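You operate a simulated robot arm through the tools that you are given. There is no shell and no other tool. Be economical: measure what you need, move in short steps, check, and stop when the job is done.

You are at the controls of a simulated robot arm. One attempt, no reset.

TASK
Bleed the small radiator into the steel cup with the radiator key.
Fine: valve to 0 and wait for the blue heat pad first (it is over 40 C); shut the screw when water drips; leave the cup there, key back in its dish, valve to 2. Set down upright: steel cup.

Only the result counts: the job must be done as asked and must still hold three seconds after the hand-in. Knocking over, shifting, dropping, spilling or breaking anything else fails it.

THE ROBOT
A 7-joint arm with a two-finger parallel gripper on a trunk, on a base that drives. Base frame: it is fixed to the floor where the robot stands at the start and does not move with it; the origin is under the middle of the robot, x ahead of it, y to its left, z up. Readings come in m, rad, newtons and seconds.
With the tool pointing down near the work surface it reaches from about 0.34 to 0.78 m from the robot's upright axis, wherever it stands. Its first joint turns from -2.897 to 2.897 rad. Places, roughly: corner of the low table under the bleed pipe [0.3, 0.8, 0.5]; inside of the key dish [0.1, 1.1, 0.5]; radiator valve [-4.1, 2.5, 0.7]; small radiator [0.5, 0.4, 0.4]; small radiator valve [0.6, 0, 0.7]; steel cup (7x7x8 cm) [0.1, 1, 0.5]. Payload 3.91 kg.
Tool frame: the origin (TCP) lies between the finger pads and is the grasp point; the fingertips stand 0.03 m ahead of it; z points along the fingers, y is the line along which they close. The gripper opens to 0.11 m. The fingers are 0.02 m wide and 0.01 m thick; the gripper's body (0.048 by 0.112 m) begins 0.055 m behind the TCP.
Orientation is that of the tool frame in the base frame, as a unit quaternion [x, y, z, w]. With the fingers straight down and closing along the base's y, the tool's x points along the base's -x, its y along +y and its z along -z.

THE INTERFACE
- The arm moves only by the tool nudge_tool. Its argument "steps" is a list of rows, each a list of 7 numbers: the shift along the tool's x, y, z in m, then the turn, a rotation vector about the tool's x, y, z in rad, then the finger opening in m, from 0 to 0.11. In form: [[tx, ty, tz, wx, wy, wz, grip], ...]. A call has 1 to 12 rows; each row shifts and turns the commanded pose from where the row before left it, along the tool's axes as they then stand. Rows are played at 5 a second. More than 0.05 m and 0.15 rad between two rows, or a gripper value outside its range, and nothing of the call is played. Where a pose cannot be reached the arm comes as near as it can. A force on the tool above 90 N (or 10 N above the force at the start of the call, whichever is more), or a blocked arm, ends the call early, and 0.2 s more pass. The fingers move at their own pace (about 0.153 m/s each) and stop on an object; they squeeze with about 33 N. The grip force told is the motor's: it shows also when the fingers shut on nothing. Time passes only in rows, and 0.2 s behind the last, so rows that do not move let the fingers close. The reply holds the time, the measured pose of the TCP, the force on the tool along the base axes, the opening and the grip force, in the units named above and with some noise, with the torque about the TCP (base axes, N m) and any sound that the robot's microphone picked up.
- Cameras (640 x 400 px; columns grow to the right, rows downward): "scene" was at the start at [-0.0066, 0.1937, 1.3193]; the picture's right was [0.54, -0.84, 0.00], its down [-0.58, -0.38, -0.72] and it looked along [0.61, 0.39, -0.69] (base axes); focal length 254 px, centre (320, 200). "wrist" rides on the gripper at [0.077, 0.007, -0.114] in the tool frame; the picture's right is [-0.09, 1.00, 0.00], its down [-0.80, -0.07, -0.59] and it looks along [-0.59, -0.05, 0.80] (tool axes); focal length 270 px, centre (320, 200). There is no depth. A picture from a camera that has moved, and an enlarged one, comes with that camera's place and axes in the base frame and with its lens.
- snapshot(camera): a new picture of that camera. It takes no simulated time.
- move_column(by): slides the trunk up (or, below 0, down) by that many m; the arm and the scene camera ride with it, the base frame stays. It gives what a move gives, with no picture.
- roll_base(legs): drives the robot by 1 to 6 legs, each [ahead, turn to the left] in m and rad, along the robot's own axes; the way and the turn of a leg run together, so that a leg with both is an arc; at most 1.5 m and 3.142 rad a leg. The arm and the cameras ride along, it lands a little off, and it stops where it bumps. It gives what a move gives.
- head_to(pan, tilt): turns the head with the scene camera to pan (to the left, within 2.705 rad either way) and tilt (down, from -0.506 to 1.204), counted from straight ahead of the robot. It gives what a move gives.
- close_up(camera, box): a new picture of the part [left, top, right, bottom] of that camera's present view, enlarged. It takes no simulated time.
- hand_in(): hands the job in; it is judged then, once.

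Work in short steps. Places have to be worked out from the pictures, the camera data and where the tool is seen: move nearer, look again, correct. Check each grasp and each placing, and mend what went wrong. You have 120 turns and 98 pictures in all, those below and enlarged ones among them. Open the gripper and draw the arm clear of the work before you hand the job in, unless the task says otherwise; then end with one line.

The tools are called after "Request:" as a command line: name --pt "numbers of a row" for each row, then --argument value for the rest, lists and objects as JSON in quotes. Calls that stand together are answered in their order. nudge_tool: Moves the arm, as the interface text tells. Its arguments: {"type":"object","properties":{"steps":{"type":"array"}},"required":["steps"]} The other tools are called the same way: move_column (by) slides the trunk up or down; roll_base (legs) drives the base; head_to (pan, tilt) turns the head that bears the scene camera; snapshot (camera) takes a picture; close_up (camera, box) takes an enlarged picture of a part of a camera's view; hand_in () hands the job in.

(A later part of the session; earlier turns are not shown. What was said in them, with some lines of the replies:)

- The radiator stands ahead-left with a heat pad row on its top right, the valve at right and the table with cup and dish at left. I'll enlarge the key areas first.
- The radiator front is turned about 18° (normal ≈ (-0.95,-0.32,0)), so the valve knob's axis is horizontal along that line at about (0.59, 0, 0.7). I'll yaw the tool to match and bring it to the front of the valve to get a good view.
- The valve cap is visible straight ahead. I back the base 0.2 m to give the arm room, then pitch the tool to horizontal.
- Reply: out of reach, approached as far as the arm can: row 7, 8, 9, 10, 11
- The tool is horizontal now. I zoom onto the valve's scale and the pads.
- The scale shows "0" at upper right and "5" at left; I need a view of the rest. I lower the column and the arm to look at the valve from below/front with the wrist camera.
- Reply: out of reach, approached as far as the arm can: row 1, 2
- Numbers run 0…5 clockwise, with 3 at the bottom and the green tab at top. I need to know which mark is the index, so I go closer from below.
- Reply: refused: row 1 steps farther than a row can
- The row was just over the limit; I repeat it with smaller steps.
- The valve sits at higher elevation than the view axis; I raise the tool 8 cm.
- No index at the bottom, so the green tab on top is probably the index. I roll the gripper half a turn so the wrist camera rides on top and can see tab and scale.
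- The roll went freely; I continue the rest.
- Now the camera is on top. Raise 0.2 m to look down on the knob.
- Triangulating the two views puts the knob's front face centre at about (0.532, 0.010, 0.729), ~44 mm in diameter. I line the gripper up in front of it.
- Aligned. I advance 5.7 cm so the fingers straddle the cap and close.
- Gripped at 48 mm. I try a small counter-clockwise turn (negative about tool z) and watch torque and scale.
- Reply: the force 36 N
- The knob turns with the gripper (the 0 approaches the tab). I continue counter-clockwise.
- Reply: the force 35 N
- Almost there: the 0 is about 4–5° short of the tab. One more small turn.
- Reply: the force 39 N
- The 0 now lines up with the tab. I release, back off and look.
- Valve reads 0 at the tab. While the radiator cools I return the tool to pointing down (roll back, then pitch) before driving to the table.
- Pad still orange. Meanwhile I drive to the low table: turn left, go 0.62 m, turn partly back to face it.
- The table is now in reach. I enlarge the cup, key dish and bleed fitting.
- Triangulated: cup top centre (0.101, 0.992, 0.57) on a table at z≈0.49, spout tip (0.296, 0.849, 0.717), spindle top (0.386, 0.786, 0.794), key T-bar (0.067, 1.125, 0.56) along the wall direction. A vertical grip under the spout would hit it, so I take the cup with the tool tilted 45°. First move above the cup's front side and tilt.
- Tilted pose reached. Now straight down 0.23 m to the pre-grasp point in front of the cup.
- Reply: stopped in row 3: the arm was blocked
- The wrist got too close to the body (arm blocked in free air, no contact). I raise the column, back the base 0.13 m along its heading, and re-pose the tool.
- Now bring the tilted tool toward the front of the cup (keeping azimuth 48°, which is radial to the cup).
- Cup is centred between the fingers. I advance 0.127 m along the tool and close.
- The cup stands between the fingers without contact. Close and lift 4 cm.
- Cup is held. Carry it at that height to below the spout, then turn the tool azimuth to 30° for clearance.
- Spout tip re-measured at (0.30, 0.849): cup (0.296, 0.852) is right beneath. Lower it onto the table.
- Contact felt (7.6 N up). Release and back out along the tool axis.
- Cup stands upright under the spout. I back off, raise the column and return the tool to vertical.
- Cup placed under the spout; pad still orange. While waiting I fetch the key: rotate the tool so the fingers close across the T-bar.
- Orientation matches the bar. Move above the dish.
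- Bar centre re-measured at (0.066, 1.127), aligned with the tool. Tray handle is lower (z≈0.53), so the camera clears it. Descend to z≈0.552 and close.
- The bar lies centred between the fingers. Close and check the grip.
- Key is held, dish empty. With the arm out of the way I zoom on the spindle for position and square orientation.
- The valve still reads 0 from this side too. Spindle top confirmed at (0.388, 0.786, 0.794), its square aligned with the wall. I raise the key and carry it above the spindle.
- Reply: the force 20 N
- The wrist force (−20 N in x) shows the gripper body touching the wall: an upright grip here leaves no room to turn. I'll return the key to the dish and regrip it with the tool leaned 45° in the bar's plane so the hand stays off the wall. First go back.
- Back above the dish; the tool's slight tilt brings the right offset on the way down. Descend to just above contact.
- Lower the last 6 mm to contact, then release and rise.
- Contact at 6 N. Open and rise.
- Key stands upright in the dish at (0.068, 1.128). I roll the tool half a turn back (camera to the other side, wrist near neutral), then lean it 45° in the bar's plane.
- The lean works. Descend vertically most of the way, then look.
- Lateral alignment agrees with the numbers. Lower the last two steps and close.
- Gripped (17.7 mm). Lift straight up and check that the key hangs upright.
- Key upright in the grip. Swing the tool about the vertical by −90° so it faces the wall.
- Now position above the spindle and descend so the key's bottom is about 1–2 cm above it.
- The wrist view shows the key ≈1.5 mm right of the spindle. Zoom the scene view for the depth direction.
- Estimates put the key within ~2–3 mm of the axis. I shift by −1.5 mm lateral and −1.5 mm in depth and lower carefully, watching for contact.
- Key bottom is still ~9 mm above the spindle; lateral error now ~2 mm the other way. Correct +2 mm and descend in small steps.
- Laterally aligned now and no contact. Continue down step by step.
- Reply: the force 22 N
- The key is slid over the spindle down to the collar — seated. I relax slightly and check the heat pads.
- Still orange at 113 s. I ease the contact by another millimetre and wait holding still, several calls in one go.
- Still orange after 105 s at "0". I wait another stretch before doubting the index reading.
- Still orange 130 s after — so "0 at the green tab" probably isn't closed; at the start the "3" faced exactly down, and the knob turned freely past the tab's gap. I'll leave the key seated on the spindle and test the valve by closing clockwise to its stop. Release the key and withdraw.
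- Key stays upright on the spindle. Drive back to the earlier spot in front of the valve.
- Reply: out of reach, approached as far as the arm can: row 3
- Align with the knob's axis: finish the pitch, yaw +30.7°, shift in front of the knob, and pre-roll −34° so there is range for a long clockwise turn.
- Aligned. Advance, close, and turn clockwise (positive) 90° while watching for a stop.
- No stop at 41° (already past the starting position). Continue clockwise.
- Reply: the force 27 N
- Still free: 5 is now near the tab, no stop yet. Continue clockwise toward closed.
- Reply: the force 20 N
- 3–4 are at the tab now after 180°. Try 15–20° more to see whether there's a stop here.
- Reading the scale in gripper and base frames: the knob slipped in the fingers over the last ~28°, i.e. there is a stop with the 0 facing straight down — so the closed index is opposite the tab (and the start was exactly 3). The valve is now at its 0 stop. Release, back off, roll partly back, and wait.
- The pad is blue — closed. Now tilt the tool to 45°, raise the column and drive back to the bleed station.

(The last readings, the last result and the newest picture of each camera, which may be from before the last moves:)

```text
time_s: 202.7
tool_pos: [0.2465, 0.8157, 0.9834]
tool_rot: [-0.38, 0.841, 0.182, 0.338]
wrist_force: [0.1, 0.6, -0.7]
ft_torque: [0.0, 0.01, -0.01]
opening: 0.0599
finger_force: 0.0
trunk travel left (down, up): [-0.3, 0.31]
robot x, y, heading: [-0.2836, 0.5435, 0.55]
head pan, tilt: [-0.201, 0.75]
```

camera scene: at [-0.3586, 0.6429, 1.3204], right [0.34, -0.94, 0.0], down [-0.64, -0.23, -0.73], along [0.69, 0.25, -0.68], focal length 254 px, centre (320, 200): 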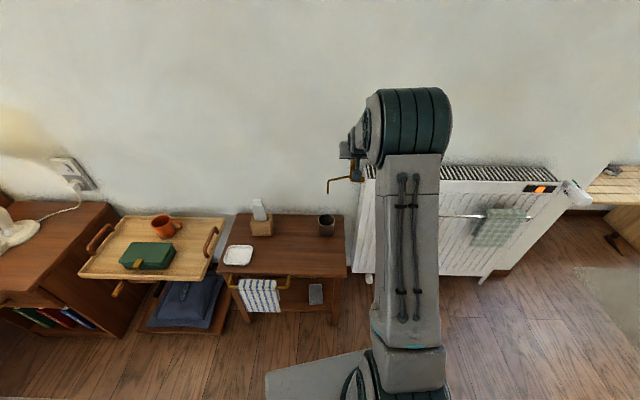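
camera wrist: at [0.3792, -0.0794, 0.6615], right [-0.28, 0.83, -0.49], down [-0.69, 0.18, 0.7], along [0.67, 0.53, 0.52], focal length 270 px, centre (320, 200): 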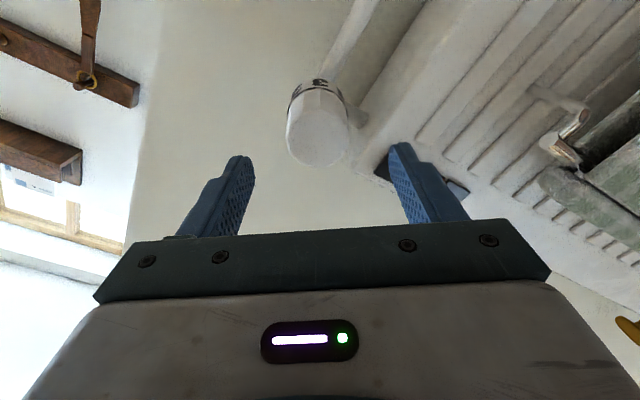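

Re-orient exactly to the earlier key-grip attitude and go to 13 cm before the key along the tool axis.

Request:
nudge_tool --pt "0 0 0 0.1072 -0.0044 0.0864 0.05" --pt "0 0 0 0.1072 -0.0044 0.0864 0.05" --pt "0 0 0 0.1072 -0.0044 0.0864 0.05" --pt "0 0 0 0.1072 -0.0044 0.0864 0.05" --pt "0.0066 -0.0244 0.0216 0 0 0 0.05" --pt "0.0066 -0.0244 0.0216 0 0 0 0.05" --pt "0.0066 -0.0244 0.0216 0 0 0 0.05" --pt "0 0 0 0 0 0 0.05"

Request:
snapshot --camera "wrist"

```text
time_s: 204.5
tool_pos: [0.3003, 0.7556, 0.9218]
tool_rot: [-0.149, 0.91, 0.058, 0.383]
wrist_force: [-0.1, -0.5, 1.3]
ft_torque: [0.01, 0.03, 0.02]
opening: 0.0501
finger_force: 0.0
trunk travel left (down, up): [-0.3, 0.31]
robot x, y, heading: [-0.2848, 0.5478, 0.551]
head pan, tilt: [-0.201, 0.75]
```

```text
16 pictures are left
camera wrist: at [0.1702, 0.7198, 0.947], right [-0.26, 0.97, 0.05], down [0.15, -0.02, 0.99], along [0.95, 0.26, -0.14], focal length 270 px, centre (320, 200)
```

wrist: 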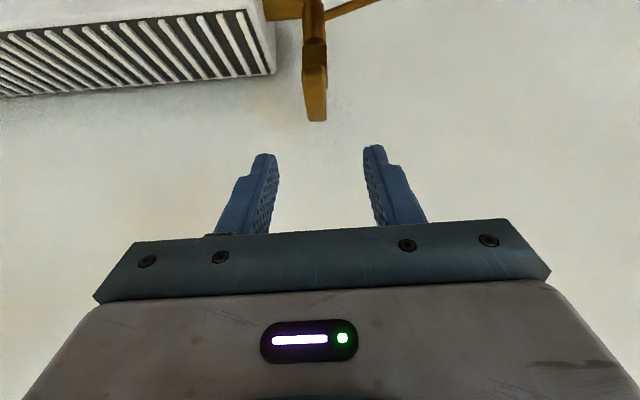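

Key centred. Advance 12.8 cm and grip.

Request:
nudge_tool --pt "-0.0006 0 0.0427 0 0 0 0.05" --pt "-0.0006 0 0.0427 0 0 0 0.05" --pt "-0.0006 0 0.0427 0 0 0 0.05" --pt "0 0 0 0 0 0 0.05"

Request:
nudge_tool --pt "0 0 0 0 0 0 0.03" --pt "0 0 0 0 0 0 0.01" --pt "0 0 0 0 0 0 0.008" --pt "0 0 0 0 0 0 0.008"

```text
time_s: 205.5
tool_pos: [0.3887, 0.7863, 0.8331]
tool_rot: [-0.149, 0.91, 0.058, 0.382]
wrist_force: [0.4, 0.7, -0.3]
ft_torque: [0.04, 0.04, 0.03]
opening: 0.0503
finger_force: 0.1
trunk travel left (down, up): [-0.3, 0.31]
robot x, y, heading: [-0.2818, 0.5472, 0.548]
head pan, tilt: [-0.201, 0.75]
```

```text
time_s: 206.5
tool_pos: [0.389, 0.786, 0.8344]
tool_rot: [-0.149, 0.91, 0.058, 0.383]
wrist_force: [2.2, -0.9, 0.7]
ft_torque: [-0.09, -0.08, -0.03]
opening: 0.0175
finger_force: 32.6
trunk travel left (down, up): [-0.3, 0.31]
robot x, y, heading: [-0.28, 0.5434, 0.55]
head pan, tilt: [-0.201, 0.75]
```

Gripped. Turn counter-clockwise (opening) 0.4 rad and listen.

Request:
nudge_tool --pt "0 0 0 -0.0712 -0.001 -0.0701 0.008" --pt "0 0 0 -0.0712 -0.001 -0.0701 0.008" --pt "0 0 0 -0.0712 -0.001 -0.0701 0.008" --pt "0 0 0 -0.0712 -0.001 -0.0701 0.008" --pt "0 0 0 0 0 0 0.008"

```text
time_s: 207.7
tool_pos: [0.3901, 0.787, 0.8359]
tool_rot: [-0.328, 0.862, 0.132, 0.363]
wrist_force: [3.3, 2.4, 5.4]
ft_torque: [-0.06, 0.04, -0.07]
opening: 0.0174
finger_force: 33.1
trunk travel left (down, up): [-0.3, 0.31]
robot x, y, heading: [-0.2825, 0.5447, 0.55]
head pan, tilt: [-0.201, 0.75]
```

Request:
nudge_tool --pt "0 0 0 -0.0712 -0.001 -0.0701 0.008" --pt "0 0 0 -0.0712 -0.001 -0.0701 0.008" --pt "0 0 0 -0.0712 -0.001 -0.0701 0.008" --pt "0 0 0 -0.0712 -0.001 -0.0701 0.008" --pt "0 0 0 0 0 0 0.008" --pt "0 0 0 0 0 0 0.008"

Request:
close_up --camera "wrist" --box '[220, 0, 420, 200]'

```text
time_s: 209.1
tool_pos: [0.3891, 0.7869, 0.8357]
tool_rot: [-0.492, 0.78, 0.202, 0.33]
wrist_force: [-8.1, 6.9, 0.3]
ft_torque: [0.11, 0.44, -0.14]
opening: 0.0172
finger_force: 32.7
trunk travel left (down, up): [-0.3, 0.31]
robot x, y, heading: [-0.28, 0.5462, 0.545]
head pan, tilt: [-0.201, 0.75]
```

```text
2.00 times, centred on (320, 100) of wrist
camera zoom: at [0.3244, 0.6677, 0.8598], right [-0.87, 0.49, 0.05], down [0.12, 0.1, 0.99], along [0.48, 0.87, -0.14], focal length 541 px, centre (320, 400)
```

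zoom: 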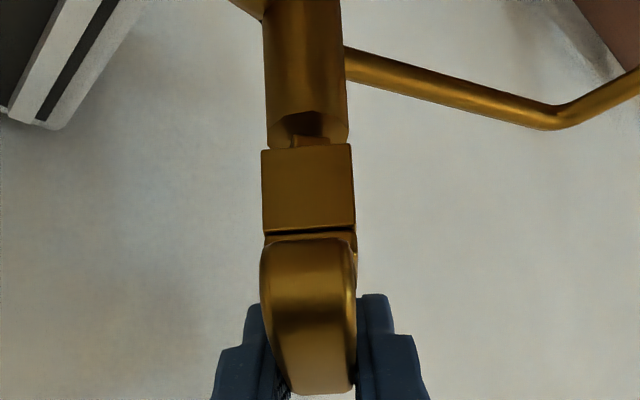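

No sound yet at 46°; the spindle follows the key. Turn on to ~75°.

Request:
nudge_tool --pt "0 0 0 -0.0712 -0.001 -0.0701 0.008" --pt "0 0 0 -0.0712 -0.001 -0.0701 0.008" --pt "0 0 0 -0.0712 -0.001 -0.0701 0.008" --pt "0 0 0 -0.0712 -0.001 -0.0701 0.008" --pt "0 0 0 -0.0712 -0.001 -0.0701 0.008" --pt "0 0 0 0 0 0 0.008"

```text
time_s: 210.5
tool_pos: [0.387, 0.7889, 0.836]
tool_rot: [0.67, -0.633, -0.278, -0.27]
wrist_force: [-25.4, 8.7, 2.7]
ft_torque: [0.23, 0.96, -0.25]
opening: 0.0185
finger_force: 32.7
trunk travel left (down, up): [-0.3, 0.31]
robot x, y, heading: [-0.2857, 0.546, 0.549]
head pan, tilt: [-0.201, 0.75]
```

Side force rises (near the wall) at 75°. Check the spout for drips before ratcheting.

Request:
close_up --camera "scene" --box '[310, 140, 400, 250]'

```text
3.64 times, centred on (355, 195) of scene
camera zoom: at [-0.3506, 0.6629, 1.3202], right [0.34, -0.94, 0.0], down [-0.64, -0.23, -0.73], along [0.69, 0.25, -0.68], focal length 924 px, centre (193, 218)
```

zoom: 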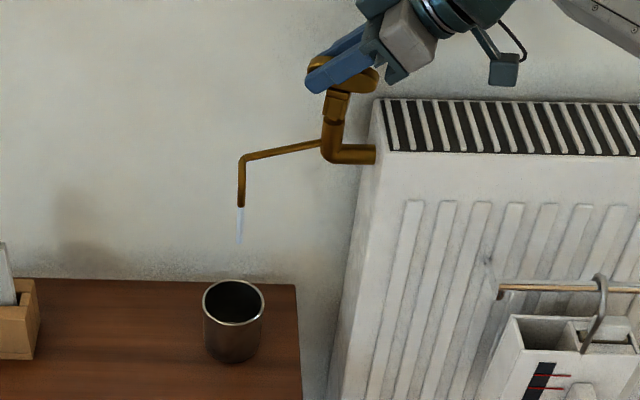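

A whitish-blue wisp is leaving the spout – it is venting. I wait a moment and look closely.

Request:
nudge_tool --pt "0 0 0 0 0 0 0.008" --pt "0 0 0 0 0 0 0.008" --pt "0 0 0 0 0 0 0.008" --pt "0 0 0 0 0 0 0.008"

Request:
close_up --camera "scene" --box '[328, 170, 392, 240]'

```text
time_s: 211.5
tool_pos: [0.3876, 0.7871, 0.8348]
tool_rot: [0.67, -0.634, -0.276, -0.271]
wrist_force: [-23.2, 11.5, 1.6]
ft_torque: [0.44, 0.93, -0.24]
opening: 0.0187
finger_force: 32.7
trunk travel left (down, up): [-0.3, 0.31]
robot x, y, heading: [-0.28, 0.5458, 0.55]
head pan, tilt: [-0.201, 0.75]
```

```text
5.71 times, centred on (360, 205) of scene
camera zoom: at [-0.3505, 0.6633, 1.3202], right [0.34, -0.94, 0.0], down [-0.64, -0.23, -0.73], along [0.69, 0.25, -0.68], focal length 1451 px, centre (91, 171)
```

zoom: 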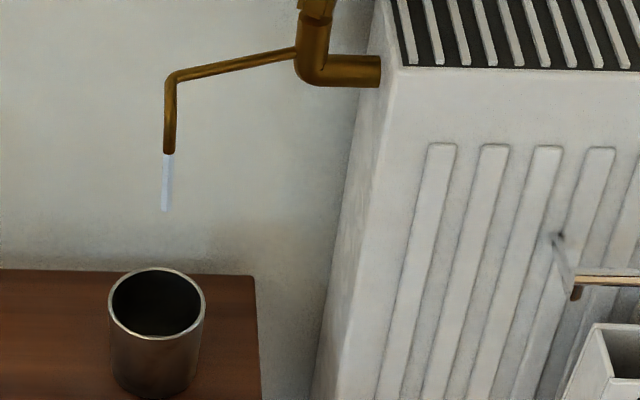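

A short static pale jet: air escaping, cup still empty. Wait ~3 s more and look again.

Request:
nudge_tool --pt "0 0 0 0 0 0 0.008" --pt "0 0 0 0 0 0 0.008" --pt "0 0 0 0 0 0 0.008" --pt "0 0 0 0 0 0 0.008" --pt "0 0 0 0 0 0 0.008" --pt "0 0 0 0 0 0 0.008" --pt "0 0 0 0 0 0 0.008" --pt "0 0 0 0 0 0 0.008" --pt "0 0 0 0 0 0 0.008" --pt "0 0 0 0 0 0 0.008" --pt "0 0 0 0 0 0 0.008" --pt "0 0 0 0 0 0 0.008"

Request:
close_up --camera "scene" --box '[328, 170, 392, 240]'

```text
time_s: 214.1
tool_pos: [0.3894, 0.7873, 0.8357]
tool_rot: [0.67, -0.634, -0.276, -0.27]
wrist_force: [-17.1, 6.6, 3.1]
ft_torque: [0.29, 0.73, -0.12]
opening: 0.0185
finger_force: 32.8
trunk travel left (down, up): [-0.3, 0.31]
robot x, y, heading: [-0.2856, 0.5441, 0.546]
head pan, tilt: [-0.201, 0.75]
```

```text
5.71 times, centred on (360, 205) of scene
camera zoom: at [-0.3497, 0.6632, 1.3203], right [0.34, -0.94, 0.0], down [-0.64, -0.23, -0.73], along [0.69, 0.25, -0.68], focal length 1451 px, centre (91, 171)
```

zoom: 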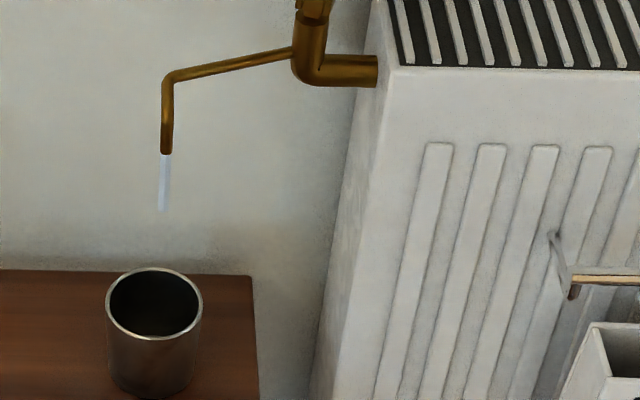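

Still only the air jet. Wait another ~5 s.

Request:
nudge_tool --pt "0 0 0 0 0 0 0.008" --pt "0 0 0 0 0 0 0.008" --pt "0 0 0 0 0 0 0.008" --pt "0 0 0 0 0 0 0.008" --pt "0 0 0 0 0 0 0.008" --pt "0 0 0 0 0 0 0.008" --pt "0 0 0 0 0 0 0.008" --pt "0 0 0 0 0 0 0.008" --pt "0 0 0 0 0 0 0.008" --pt "0 0 0 0 0 0 0.008" --pt "0 0 0 0 0 0 0.008" --pt "0 0 0 0 0 0 0.008"

Request:
nudge_tool --pt "0 0 0 0 0 0 0.008" --pt "0 0 0 0 0 0 0.008" --pt "0 0 0 0 0 0 0.008" --pt "0 0 0 0 0 0 0.008" --pt "0 0 0 0 0 0 0.008" --pt "0 0 0 0 0 0 0.008" --pt "0 0 0 0 0 0 0.008" --pt "0 0 0 0 0 0 0.008" --pt "0 0 0 0 0 0 0.008" --pt "0 0 0 0 0 0 0.008" --pt "0 0 0 0 0 0 0.008" --pt "0 0 0 0 0 0 0.008"

Request:
close_up --camera "scene" --box '[328, 170, 392, 240]'

```text
time_s: 216.7
tool_pos: [0.3884, 0.7868, 0.8355]
tool_rot: [0.67, -0.633, -0.277, -0.27]
wrist_force: [-20.5, 1.2, -0.2]
ft_torque: [0.03, 0.85, -0.09]
opening: 0.019
finger_force: 33.2
trunk travel left (down, up): [-0.3, 0.31]
robot x, y, heading: [-0.2794, 0.5464, 0.546]
head pan, tilt: [-0.201, 0.75]
```

```text
time_s: 219.3
tool_pos: [0.3901, 0.7863, 0.8361]
tool_rot: [0.67, -0.634, -0.277, -0.27]
wrist_force: [-20.8, 0.4, -0.4]
ft_torque: [0.0, 0.85, -0.12]
opening: 0.0187
finger_force: 32.8
trunk travel left (down, up): [-0.3, 0.31]
robot x, y, heading: [-0.2826, 0.5487, 0.551]
head pan, tilt: [-0.201, 0.75]
```

```text
5.71 times, centred on (360, 205) of scene
camera zoom: at [-0.35, 0.6629, 1.3203], right [0.34, -0.94, 0.0], down [-0.64, -0.23, -0.73], along [0.69, 0.25, -0.68], focal length 1451 px, centre (91, 171)
```

zoom: 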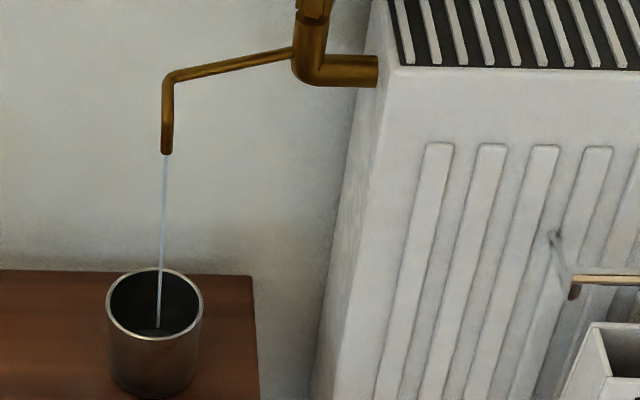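

Water runs into the cup: shut the screw now, turning clockwise 1.32 rad back.

Request:
nudge_tool --pt "0 0 0 0.0783 0.0011 0.0771 0.008" --pt "0 0 0 0.0783 0.0011 0.0771 0.008" --pt "0 0 0 0.0783 0.0011 0.0771 0.008" --pt "0 0 0 0.0783 0.0011 0.0771 0.008" --pt "0 0 0 0.0783 0.0011 0.0771 0.008" --pt "0 0 0 0.0783 0.0011 0.0771 0.008" --pt "0 0 0 0.0783 0.0011 0.0771 0.008" --pt "0 0 0 0.0783 0.0011 0.0771 0.008" --pt "0 0 0 0.0783 0.0011 0.0771 0.008" --pt "0 0 0 0.0783 0.0011 0.0771 0.008" --pt "0 0 0 0.0783 0.0011 0.0771 0.008" --pt "0 0 0 0.0783 0.0011 0.0771 0.008"

Request:
close_up --camera "scene" --box '[328, 140, 402, 240]'

```text
time_s: 221.9
tool_pos: [0.3908, 0.7857, 0.8366]
tool_rot: [-0.138, 0.911, 0.054, 0.385]
wrist_force: [0.2, -5.7, 5.7]
ft_torque: [-0.35, 0.38, 0.13]
opening: 0.0175
finger_force: 32.9
trunk travel left (down, up): [-0.3, 0.31]
robot x, y, heading: [-0.2859, 0.5485, 0.546]
head pan, tilt: [-0.201, 0.75]
```

```text
4.00 times, centred on (365, 190) of scene
camera zoom: at [-0.3483, 0.6621, 1.3205], right [0.34, -0.94, 0.0], down [-0.64, -0.23, -0.73], along [0.69, 0.25, -0.68], focal length 1016 px, centre (140, 240)
```

zoom: 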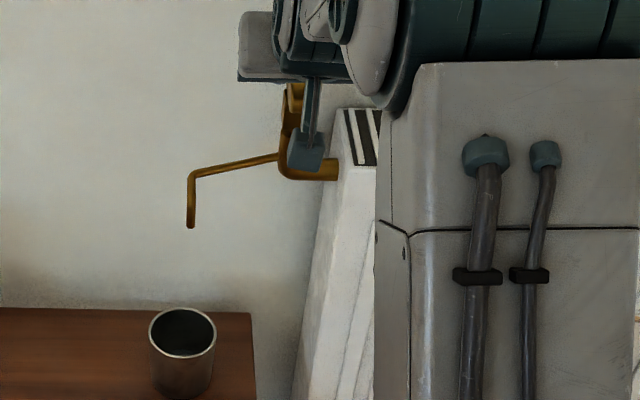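

The flow has stopped. Turn a further 0.15 rad clockwise to take up socket play and feel the seat.

Request:
nudge_tool --pt "0 0 0 0.0534 0.0008 0.0525 0.008" --pt "0 0 0 0.0534 0.0008 0.0525 0.008" --pt "0 0 0 0 0 0 0.008"

```text
time_s: 222.7
tool_pos: [0.3913, 0.7851, 0.8363]
tool_rot: [-0.071, 0.919, 0.026, 0.387]
wrist_force: [9.4, -14.8, 8.5]
ft_torque: [-0.63, -0.17, 0.18]
opening: 0.0171
finger_force: 32.9
trunk travel left (down, up): [-0.3, 0.31]
robot x, y, heading: [-0.2807, 0.5485, 0.541]
head pan, tilt: [-0.201, 0.75]
```

Torque and side force rise – seated. Ease back 0.1 rad within the play and lift the key straight off.

Request:
nudge_tool --pt "0 0 0 -0.0712 -0.001 -0.0701 0.008" --pt "0 0 0 0 0 0 0.008" --pt "-0.007 0 -0.007 0 0 0 0.008" --pt "-0.007 0 -0.007 0 0 0 0.008" --pt "-0.014 0 -0.014 0 0 0 0.008" --pt "-0.021 0 -0.021 0 0 0 0.008" --pt "-0.021 0 -0.021 0 0 0 0.008"

Request:
snapshot --camera "wrist"

```text
time_s: 224.3
tool_pos: [0.3885, 0.7883, 0.9334]
tool_rot: [-0.117, 0.915, 0.045, 0.384]
wrist_force: [0.0, 0.1, -0.9]
ft_torque: [0.03, -0.03, -0.01]
opening: 0.0175
finger_force: 33.7
trunk travel left (down, up): [-0.3, 0.31]
robot x, y, heading: [-0.2826, 0.5468, 0.549]
head pan, tilt: [-0.201, 0.75]
```

```text
9 pictures are left
camera wrist: at [0.2566, 0.7595, 0.9576], right [-0.19, 0.98, 0.05], down [0.15, -0.03, 0.99], along [0.97, 0.19, -0.14], focal length 270 px, centre (320, 200)
```

wrist: 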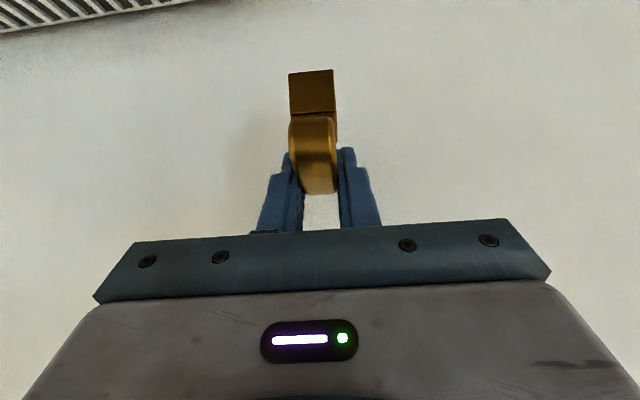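

Key is free. Carry it back above the dish and swing the tool so the bar lies along the wall direction again.

Request:
nudge_tool --pt "0.0161 0.0411 -0.0159 0 0 0 0.008" --pt "0.0161 0.0411 -0.0159 0 0 0 0.008" --pt "0.0161 0.0411 -0.0159 0 0 0 0.008" --pt "0.0161 0.0411 -0.0159 0 0 0 0.008" --pt "0.0161 0.0411 -0.0159 0 0 0 0.008" --pt "0.0161 0.0411 -0.0159 0 0 0 0.008" --pt "0.0161 0.0411 -0.0159 0 0 0 0.008" --pt "0.0161 0.0411 -0.0159 0 0 0 0.008" --pt "0.0161 0.0411 -0.0159 0 0 0 0.008" --pt "0.0161 0.0411 -0.0159 0 0 0 0.008"

Request:
nudge_tool --pt "0 0 0 -0.0969 -0.0014 -0.0953 0.008" --pt "0 0 0 -0.0969 -0.0014 -0.0953 0.008" --pt "0 0 0 -0.0969 -0.0014 -0.0953 0.008" --pt "0 0 0 -0.0969 -0.0014 -0.0953 0.008" --pt "0 0 0 -0.0969 -0.0014 -0.0953 0.008" --pt "0 0 0 -0.0969 -0.0014 -0.0953 0.008" --pt "0 0 0 -0.0969 -0.0014 -0.0953 0.008" --pt "0 0 0 -0.0969 -0.0014 -0.0953 0.008" --pt "0 0 0 -0.0969 -0.0014 -0.0953 0.008" --pt "0 0 0 -0.0969 -0.0014 -0.0953 0.008" --pt "0 0 0 -0.0969 -0.0014 -0.0953 0.008" --pt "0 0 0 -0.0969 -0.0014 -0.0953 0.008"

```text
time_s: 226.5
tool_pos: [0.0698, 1.1263, 0.9275]
tool_rot: [-0.118, 0.914, 0.044, 0.385]
wrist_force: [0.2, -1.1, -0.9]
ft_torque: [0.02, 0.01, 0.0]
opening: 0.0171
finger_force: 32.3
trunk travel left (down, up): [-0.3, 0.31]
robot x, y, heading: [-0.2833, 0.5494, 0.549]
head pan, tilt: [-0.201, 0.75]
```

```text
time_s: 229.1
tool_pos: [0.0673, 1.1278, 0.927]
tool_rot: [0.747, -0.54, -0.31, -0.232]
wrist_force: [-0.2, 0.1, -0.7]
ft_torque: [-0.05, -0.05, 0.02]
opening: 0.0174
finger_force: 33.5
trunk travel left (down, up): [-0.3, 0.31]
robot x, y, heading: [-0.2793, 0.5465, 0.544]
head pan, tilt: [-0.201, 0.75]
```

Lower toward the dish, stopping ~5 mm above the set-down height.

Request:
nudge_tool --pt "0.0324 0.0006 0.0324 0 0 0 0.008" --pt "0.0324 0.0006 0.0324 0 0 0 0.008" --pt "0.0324 0.0006 0.0324 0 0 0 0.008" --pt "0.0324 0.0006 0.0324 0 0 0 0.008" --pt "0.0324 0.0006 0.0324 0 0 0 0.008" --pt "0.0324 0.0006 0.0324 0 0 0 0.008" --pt "0.0324 0.0006 0.0324 0 0 0 0.008" --pt "0.0324 0.0006 0.0324 0 0 0 0.008" --pt "0 0 0 0 0 0 0.008"

Request:
snapshot --camera "wrist"

```text
time_s: 231.1
tool_pos: [0.0678, 1.1314, 0.5596]
tool_rot: [0.746, -0.541, -0.31, -0.233]
wrist_force: [-0.3, -0.6, 1.4]
ft_torque: [-0.03, 0.0, 0.03]
opening: 0.0171
finger_force: 33.5
trunk travel left (down, up): [-0.3, 0.31]
robot x, y, heading: [-0.2826, 0.546, 0.549]
head pan, tilt: [-0.201, 0.75]
```

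```text
8 pictures are left
camera wrist: at [0.1028, 1.0001, 0.5836], right [-0.97, -0.25, 0.05], down [0.01, 0.15, 0.99], along [-0.25, 0.96, -0.14], focal length 270 px, centre (320, 200)
```

wrist: 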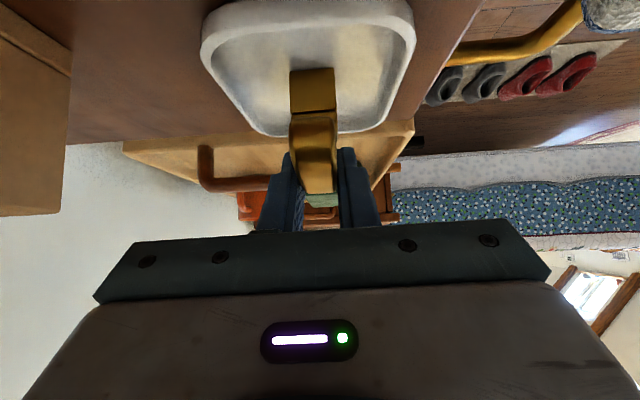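

Right over its place. Lower in ~1.4 mm steps until contact.

Request:
nudge_tool --pt "0.001 0 0.001 0 0 0 0.008" --pt "0.001 0 0.001 0 0 0 0.008" --pt "0.0007 0 0.0007 0 0 0 0.008" --pt "0 0 0 0 0 0 0.008"

```text
time_s: 232.1
tool_pos: [0.0663, 1.1318, 0.5606]
tool_rot: [0.746, -0.541, -0.309, -0.235]
wrist_force: [2.1, -0.7, 20.1]
ft_torque: [-0.42, -0.09, 0.01]
opening: 0.0173
finger_force: 32.9
trunk travel left (down, up): [-0.3, 0.31]
robot x, y, heading: [-0.2844, 0.548, 0.547]
head pan, tilt: [-0.201, 0.75]
```

Contact. Ease up 1.4 mm, open slowly, and rise straight up.

Request:
nudge_tool --pt "-0.001 0 -0.001 0 0 0 0.008" --pt "0 0 0 0 0 0 0.022" --pt "0 0 0 0 0 0 0.03" --pt "0 0 0 0 0 0 0.05" --pt "-0.01 0 -0.01 0 0 0 0.05" --pt "-0.03 0 -0.03 0 0 0 0.05" --pt "-0.034 0 -0.034 0 0 0 0.05" --pt "-0.034 0 -0.034 0 0 0 0.05" --pt "-0.034 0 -0.034 0 0 0 0.05" --pt "-0.034 0 -0.034 0 0 0 0.05" --pt "-0.034 0 -0.034 0 0 0 0.05" --pt "-0.034 0 -0.034 0 0 0 0.05"

Request:
snapshot --camera "scene"

```text
time_s: 234.7
tool_pos: [0.06, 1.1301, 0.9041]
tool_rot: [0.746, -0.541, -0.31, -0.232]
wrist_force: [-0.5, 0.4, 0.4]
ft_torque: [-0.02, -0.02, 0.03]
opening: 0.0503
finger_force: 0.0
trunk travel left (down, up): [-0.3, 0.31]
robot x, y, heading: [-0.2876, 0.5497, 0.549]
head pan, tilt: [-0.201, 0.75]
```

```text
7 pictures are left
camera scene: at [-0.348, 0.6631, 1.3204], right [0.34, -0.94, 0.0], down [-0.64, -0.23, -0.73], along [0.69, 0.25, -0.68], focal length 254 px, centre (320, 200)
```

scene: 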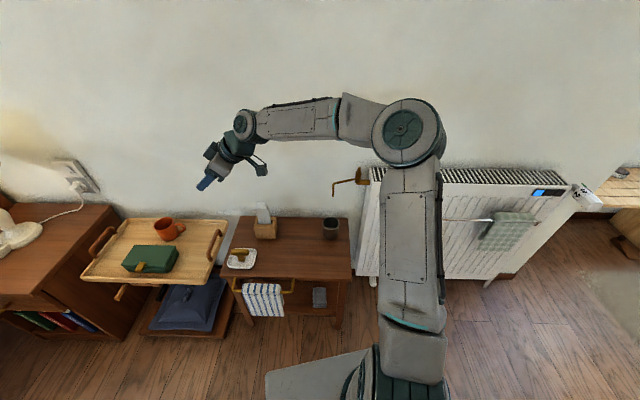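

Key stands in its dish. One zoom over dish, cup and spout to confirm; and swing the tool back toward the wall azimuth.

Request:
close_up --camera "scene" --box '[215, 160, 385, 280]'

Request:
nudge_tool --pt "0 0 0 0.1018 0.0014 0.1001 0.06" --pt "0 0 0 0.1018 0.0014 0.1001 0.06" --pt "0 0 0 0.1018 0.0014 0.1001 0.06" --pt "0 0 0 0.1018 0.0014 0.1001 0.06" --pt "0 0 0 0.1018 0.0014 0.1001 0.06" --pt "0 0 0 0.1018 0.0014 0.1001 0.06" --pt "0 0 0 0.1018 0.0014 0.1001 0.06" --pt "0 0 0 0.1018 0.0014 0.1001 0.06" --pt "0 0 0 0.1018 0.0014 0.1001 0.06" --pt "0 0 0 0.1018 0.0014 0.1001 0.06" --pt "0 0 0 0.1018 0.0014 0.1001 0.06"

```text
3.33 times, centred on (300, 220) of scene
camera zoom: at [-0.348, 0.6631, 1.3204], right [0.34, -0.94, 0.0], down [-0.64, -0.23, -0.73], along [0.69, 0.25, -0.68], focal length 847 px, centre (387, 133)
```

zoom: 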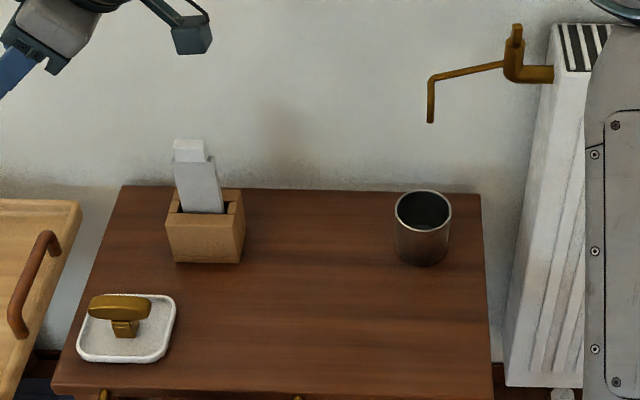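

```text
time_s: 237.1
tool_pos: [0.0631, 1.1273, 0.9038]
tool_rot: [-0.144, 0.911, 0.057, 0.383]
wrist_force: [0.0, 0.1, 0.8]
ft_torque: [-0.01, -0.01, 0.02]
opening: 0.0602
finger_force: 0.1
trunk travel left (down, up): [-0.3, 0.31]
robot x, y, heading: [-0.2814, 0.5519, 0.546]
head pan, tilt: [-0.201, 0.75]
```

All in order: key in dish, cup below the dry spout. Bring the arm to the transport pose and drive back to the valve.

Request:
nudge_tool --pt "-0.0134 -0.0427 -0.0007 0 0 0 0.08" --pt "-0.0134 -0.0427 -0.0007 0 0 0 0.08" --pt "-0.0134 -0.0427 -0.0007 0 0 0 0.08" --pt "-0.0134 -0.0427 -0.0007 0 0 0 0.08" --pt "-0.0134 -0.0427 -0.0007 0 0 0 0.08" --pt "-0.0134 -0.0427 -0.0007 0 0 0 0.08" --pt "-0.0134 -0.0427 -0.0007 0 0 0 0.08" --pt "-0.0134 -0.0427 -0.0007 0 0 0 0.08" --pt "-0.0134 -0.0427 -0.0007 0 0 0 0.08" --pt "-0.0134 -0.0427 -0.0007 0 0 0 0.08"

Request:
roll_base --legs '[[0, -1.969], [0.551, 0], [0, 1.423]]'

Request:
nudge_tool --pt "0 0 0 0 -0.1309 0 0.08" --pt "0 0 0 0 -0.1309 0 0.08" --pt "0 0 0 0 -0.1309 0 0.08" --pt "0 0 0 0 -0.1309 0 0.08" --pt "0 0 0 0 -0.1309 0 0.08" --pt "0 0 0 0 -0.1309 0 0.08"

Request:
move_column --by -0.25

```text
time_s: 239.3
tool_pos: [0.2793, 0.7515, 1.0076]
tool_rot: [-0.143, 0.911, 0.057, 0.383]
wrist_force: [-0.1, -0.9, 0.4]
ft_torque: [-0.04, 0.01, -0.02]
opening: 0.0797
finger_force: 0.1
trunk travel left (down, up): [-0.3, 0.31]
robot x, y, heading: [-0.2796, 0.5473, 0.545]
head pan, tilt: [-0.201, 0.75]
```

```text
time_s: 250.6
tool_pos: [0.4042, -0.0939, 1.0075]
tool_rot: [0.097, 0.917, -0.045, 0.384]
wrist_force: [-0.4, 0.3, 0.0]
ft_torque: [0.0, 0.03, 0.02]
opening: 0.08
finger_force: 0.0
trunk travel left (down, up): [-0.3, 0.31]
robot x, y, heading: [-0.1863, 0.01, 0.022]
head pan, tilt: [-0.201, 0.75]
```

```text
time_s: 251.9
tool_pos: [0.405, -0.0892, 1.0063]
tool_rot: [0.071, 0.718, -0.064, 0.689]
wrist_force: [0.1, -0.2, -0.2]
ft_torque: [-0.01, 0.01, 0.01]
opening: 0.0799
finger_force: 0.1
out of reach, approached as far as the arm can: row 3
trunk travel left (down, up): [-0.3, 0.31]
robot x, y, heading: [-0.1848, 0.0073, 0.026]
head pan, tilt: [-0.201, 0.75]
```

```text
time_s: 254.5
tool_pos: [0.404, -0.0889, 0.7563]
tool_rot: [0.071, 0.719, -0.064, 0.688]
wrist_force: [-0.1, 0.5, -0.1]
ft_torque: [-0.03, 0.0, -0.01]
opening: 0.0802
finger_force: 0.1
trunk travel left (down, up): [-0.05, 0.56]
robot x, y, heading: [-0.1845, 0.0084, 0.025]
head pan, tilt: [-0.201, 0.75]
```

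Align again with the knob, this time pre-rolled +0.88 rad, since I need to turn counter-clockwise about 98° (two scale steps of ≈49°).

Request:
nudge_tool --pt "0 0 0 -0.1283 -0.044 0 0.08" --pt "0 0 0 -0.1283 0 0 0.08" --pt "0 0 0 -0.1283 0 0 0.08" --pt "0 0 0 -0.1283 0 0 0.08" --pt "0.0125 0.0273 0 0 0 0 0.08" --pt "0.0125 0.0273 0 0 0 0 0.08" --pt "0 0 0.0155 0 0 0.147 0.08" --pt "0 0 0.0155 0 0 0.147 0.08" --pt "0 0 0.0155 0 0 0.147 0.08" --pt "0 0 0.0155 0 0 0.147 0.08" --pt "0 0 0.0155 0 0 0.147 0.08" --pt "0 0 0.0155 0 0 0.147 0.08"

```text
time_s: 257.1
tool_pos: [0.4764, -0.0065, 0.7336]
tool_rot: [0.197, 0.677, 0.404, 0.582]
wrist_force: [0.3, 0.5, 0.8]
ft_torque: [-0.01, 0.01, 0.02]
opening: 0.0799
finger_force: 0.1
trunk travel left (down, up): [-0.05, 0.56]
robot x, y, heading: [-0.1864, 0.0055, 0.023]
head pan, tilt: [-0.201, 0.75]
```

Request:
nudge_tool --pt "0 0 0.027 0 0 0 0.08" --pt "0 0 0.027 0 0 0 0.08" --pt "0 0 0 0 0 0 0.05" --pt "0 0 0 0 0 0 0.035" --pt "0 0 0 0 0 0 0.035"

Request:
nudge_tool --pt "0 0 0 0 0 -0.1425 0.035" --pt "0 0 0 0 0 -0.1425 0.035" --pt "0 0 0 0 0 -0.1425 0.035" --pt "0 0 0 0 0 -0.1425 0.035" --pt "0 0 0 0 0 -0.1425 0.035" --pt "0 0 0 0 0 -0.1425 0.035"

Request:
nudge_tool --pt "0 0 0 0 0 -0.1425 0.035" --pt "0 0 0 0 0 -0.1425 0.035" --pt "0 0 0 0 0 -0.1425 0.035" --pt "0 0 0 0 0 -0.1425 0.035" --pt "0 0 0 0 0 -0.1425 0.035" --pt "0 0 0 0 0 -0.1425 0.035" --pt "0 0 0 0 0 0 0.035"

Request:
close_up --camera "wrist" --box '[200, 50, 440, 220]'

```text
time_s: 258.3
tool_pos: [0.5278, 0.0071, 0.7306]
tool_rot: [0.199, 0.679, 0.401, 0.582]
wrist_force: [2.3, -8.7, -14.5]
ft_torque: [-0.45, 1.03, -0.97]
opening: 0.0471
finger_force: 44.9
trunk travel left (down, up): [-0.05, 0.56]
robot x, y, heading: [-0.1867, 0.0082, 0.019]
head pan, tilt: [-0.201, 0.75]
```

```text
time_s: 259.7
tool_pos: [0.5273, 0.0094, 0.731]
tool_rot: [-0.102, 0.698, 0.125, 0.697]
wrist_force: [-14.8, -17.3, -12.3]
ft_torque: [-0.48, 1.25, -1.27]
opening: 0.0473
finger_force: 45.0
trunk travel left (down, up): [-0.05, 0.56]
robot x, y, heading: [-0.1875, 0.008, 0.019]
head pan, tilt: [-0.201, 0.75]
```

```text
time_s: 261.3
tool_pos: [0.5268, 0.0114, 0.7326]
tool_rot: [-0.384, 0.592, -0.174, 0.687]
wrist_force: [-11.5, -3.8, -10.4]
ft_torque: [0.16, -0.5, -0.06]
opening: 0.0461
finger_force: 45.0
trunk travel left (down, up): [-0.05, 0.56]
robot x, y, heading: [-0.1841, 0.0088, 0.023]
head pan, tilt: [-0.201, 0.75]
```

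```text
2.35 times, centred on (320, 135) of wrist
camera zoom: at [0.4371, -0.0747, 0.6738], right [-0.24, 0.7, -0.67], down [-0.74, 0.32, 0.59], along [0.63, 0.63, 0.45], focal length 636 px, centre (320, 353)
```

zoom: 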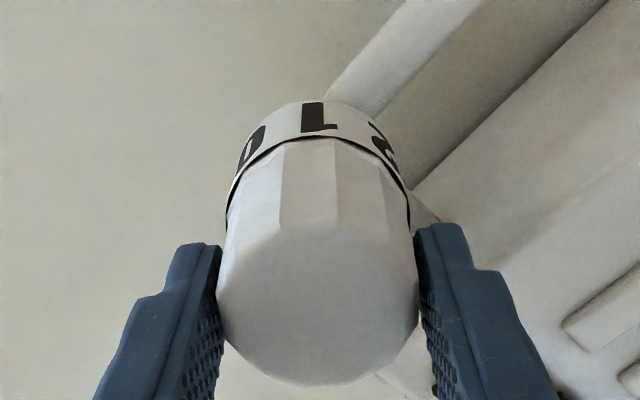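

The view from lower right shows 1 in the middle (≈133°) and 2 at ≈184°, a few degrees short of the bottom index. Turn 4.5° more, then release, back off and look from straight below.

Request:
nudge_tool --pt "0 0 0 0 0 -0.08 0.035" --pt "0 0 0 0 0 0 0.035"

Request:
nudge_tool --pt "0 0 0 0 0 0 0.06" --pt "0 0 0 0 0 0 0.08" --pt "0 0 -0.03 0 0 0 0.08" --pt "0 0 -0.04 0 0 0 0.08" --pt "0 0 -0.04 0 0 0.15 0.08" --pt "0 0 0 0 0 0.15 0.08" --pt "0 0 0 0 0 0.15 0.08" --pt "0 0 0 0 0 0.15 0.08" --pt "0 0 0 0 0 0.15 0.08" --pt "0 0 0 0 0 0.15 0.08" --pt "0.035 0 0 0 0 0 0.08" --pt "0.035 0 0 0 0 0 0.08"

Request:
close_up --camera "wrist" --box '[260, 80, 400, 220]'

```text
time_s: 261.9
tool_pos: [0.5281, 0.0115, 0.7315]
tool_rot: [-0.405, 0.577, -0.202, 0.68]
wrist_force: [-14.5, 1.6, -11.7]
ft_torque: [0.18, -0.55, 0.13]
opening: 0.0462
finger_force: 45.0
trunk travel left (down, up): [-0.05, 0.56]
robot x, y, heading: [-0.1849, 0.007, 0.028]
head pan, tilt: [-0.201, 0.75]
```

```text
time_s: 264.5
tool_pos: [0.4218, -0.0278, 0.6588]
tool_rot: [-0.115, 0.696, 0.115, 0.7]
wrist_force: [0.3, -0.2, 0.5]
ft_torque: [0.02, 0.01, -0.03]
opening: 0.0801
finger_force: 0.1
trunk travel left (down, up): [-0.05, 0.56]
robot x, y, heading: [-0.1882, 0.0051, 0.033]
head pan, tilt: [-0.201, 0.75]
```

```text
2.86 times, centred on (330, 150) of wrist
camera zoom: at [0.3123, -0.0582, 0.5806], right [-0.32, 0.94, 0.09], down [-0.55, -0.26, 0.8], along [0.78, 0.21, 0.6], focal length 772 px, centre (291, 343)
```

zoom: 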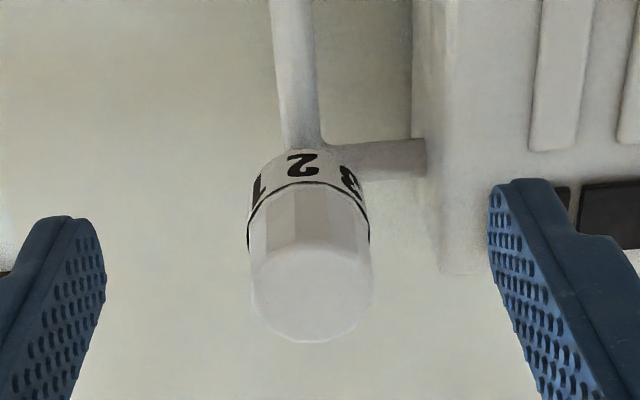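

The 2 now sits at the bottom index just as the 3 did at the start (within ~1°), so the valve is at 2. Draw the arm clear and take a last look.

Request:
nudge_tool --pt "0 0 -0.03 0 0 0 0.1" --pt "0 0 -0.03 0 0 0 0.1" --pt "0 0 0 0 0 0 0.1"

Request:
head_to --pan 0.6 --tilt 0.6

Request:
snapshot --camera "scene"

```text
time_s: 265.3
tool_pos: [0.3655, -0.0459, 0.6619]
tool_rot: [-0.114, 0.696, 0.114, 0.7]
wrist_force: [0.0, 0.2, -0.3]
ft_torque: [0.01, 0.01, 0.0]
opening: 0.0998
finger_force: 0.0
trunk travel left (down, up): [-0.05, 0.56]
robot x, y, heading: [-0.1879, 0.0106, 0.024]
head pan, tilt: [-0.201, 0.75]
```

```text
time_s: 266.5
tool_pos: [0.3663, -0.0463, 0.6614]
tool_rot: [-0.114, 0.696, 0.114, 0.7]
wrist_force: [0.0, 0.5, 0.0]
ft_torque: [-0.01, -0.01, 0.01]
opening: 0.1
finger_force: 0.1
trunk travel left (down, up): [-0.05, 0.56]
robot x, y, heading: [-0.1858, 0.0053, 0.027]
head pan, tilt: [0.6, 0.6]
```

```text
3 pictures are left
camera scene: at [-0.1929, 0.2071, 1.0833], right [0.58, -0.81, 0.0], down [-0.46, -0.33, -0.82], along [0.67, 0.48, -0.57], focal length 254 px, centre (320, 200)
```

scene: 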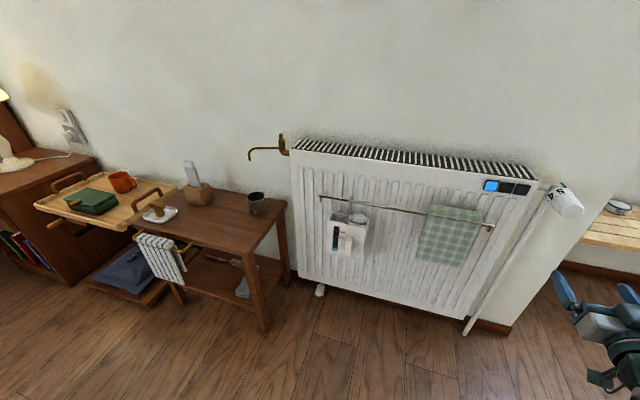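

Everything is in place: the cup is upright under the dry spout, the key is in its dish, the valve is at 2 and the arm is clear. I hand in.

Request:
hand_in

```text
The job is handed in.
```

The small radiator is bled into the steel cup and the job is handed in. The screw is shut and the spout is dry, the cup stands upright under it, the key is back in its dish and the valve is at 2. I set 0 by the green tab at first and the pad stayed orange, so I closed the valve to its stop, where 0 faces down. The pad had turned blue before I opened the screw.
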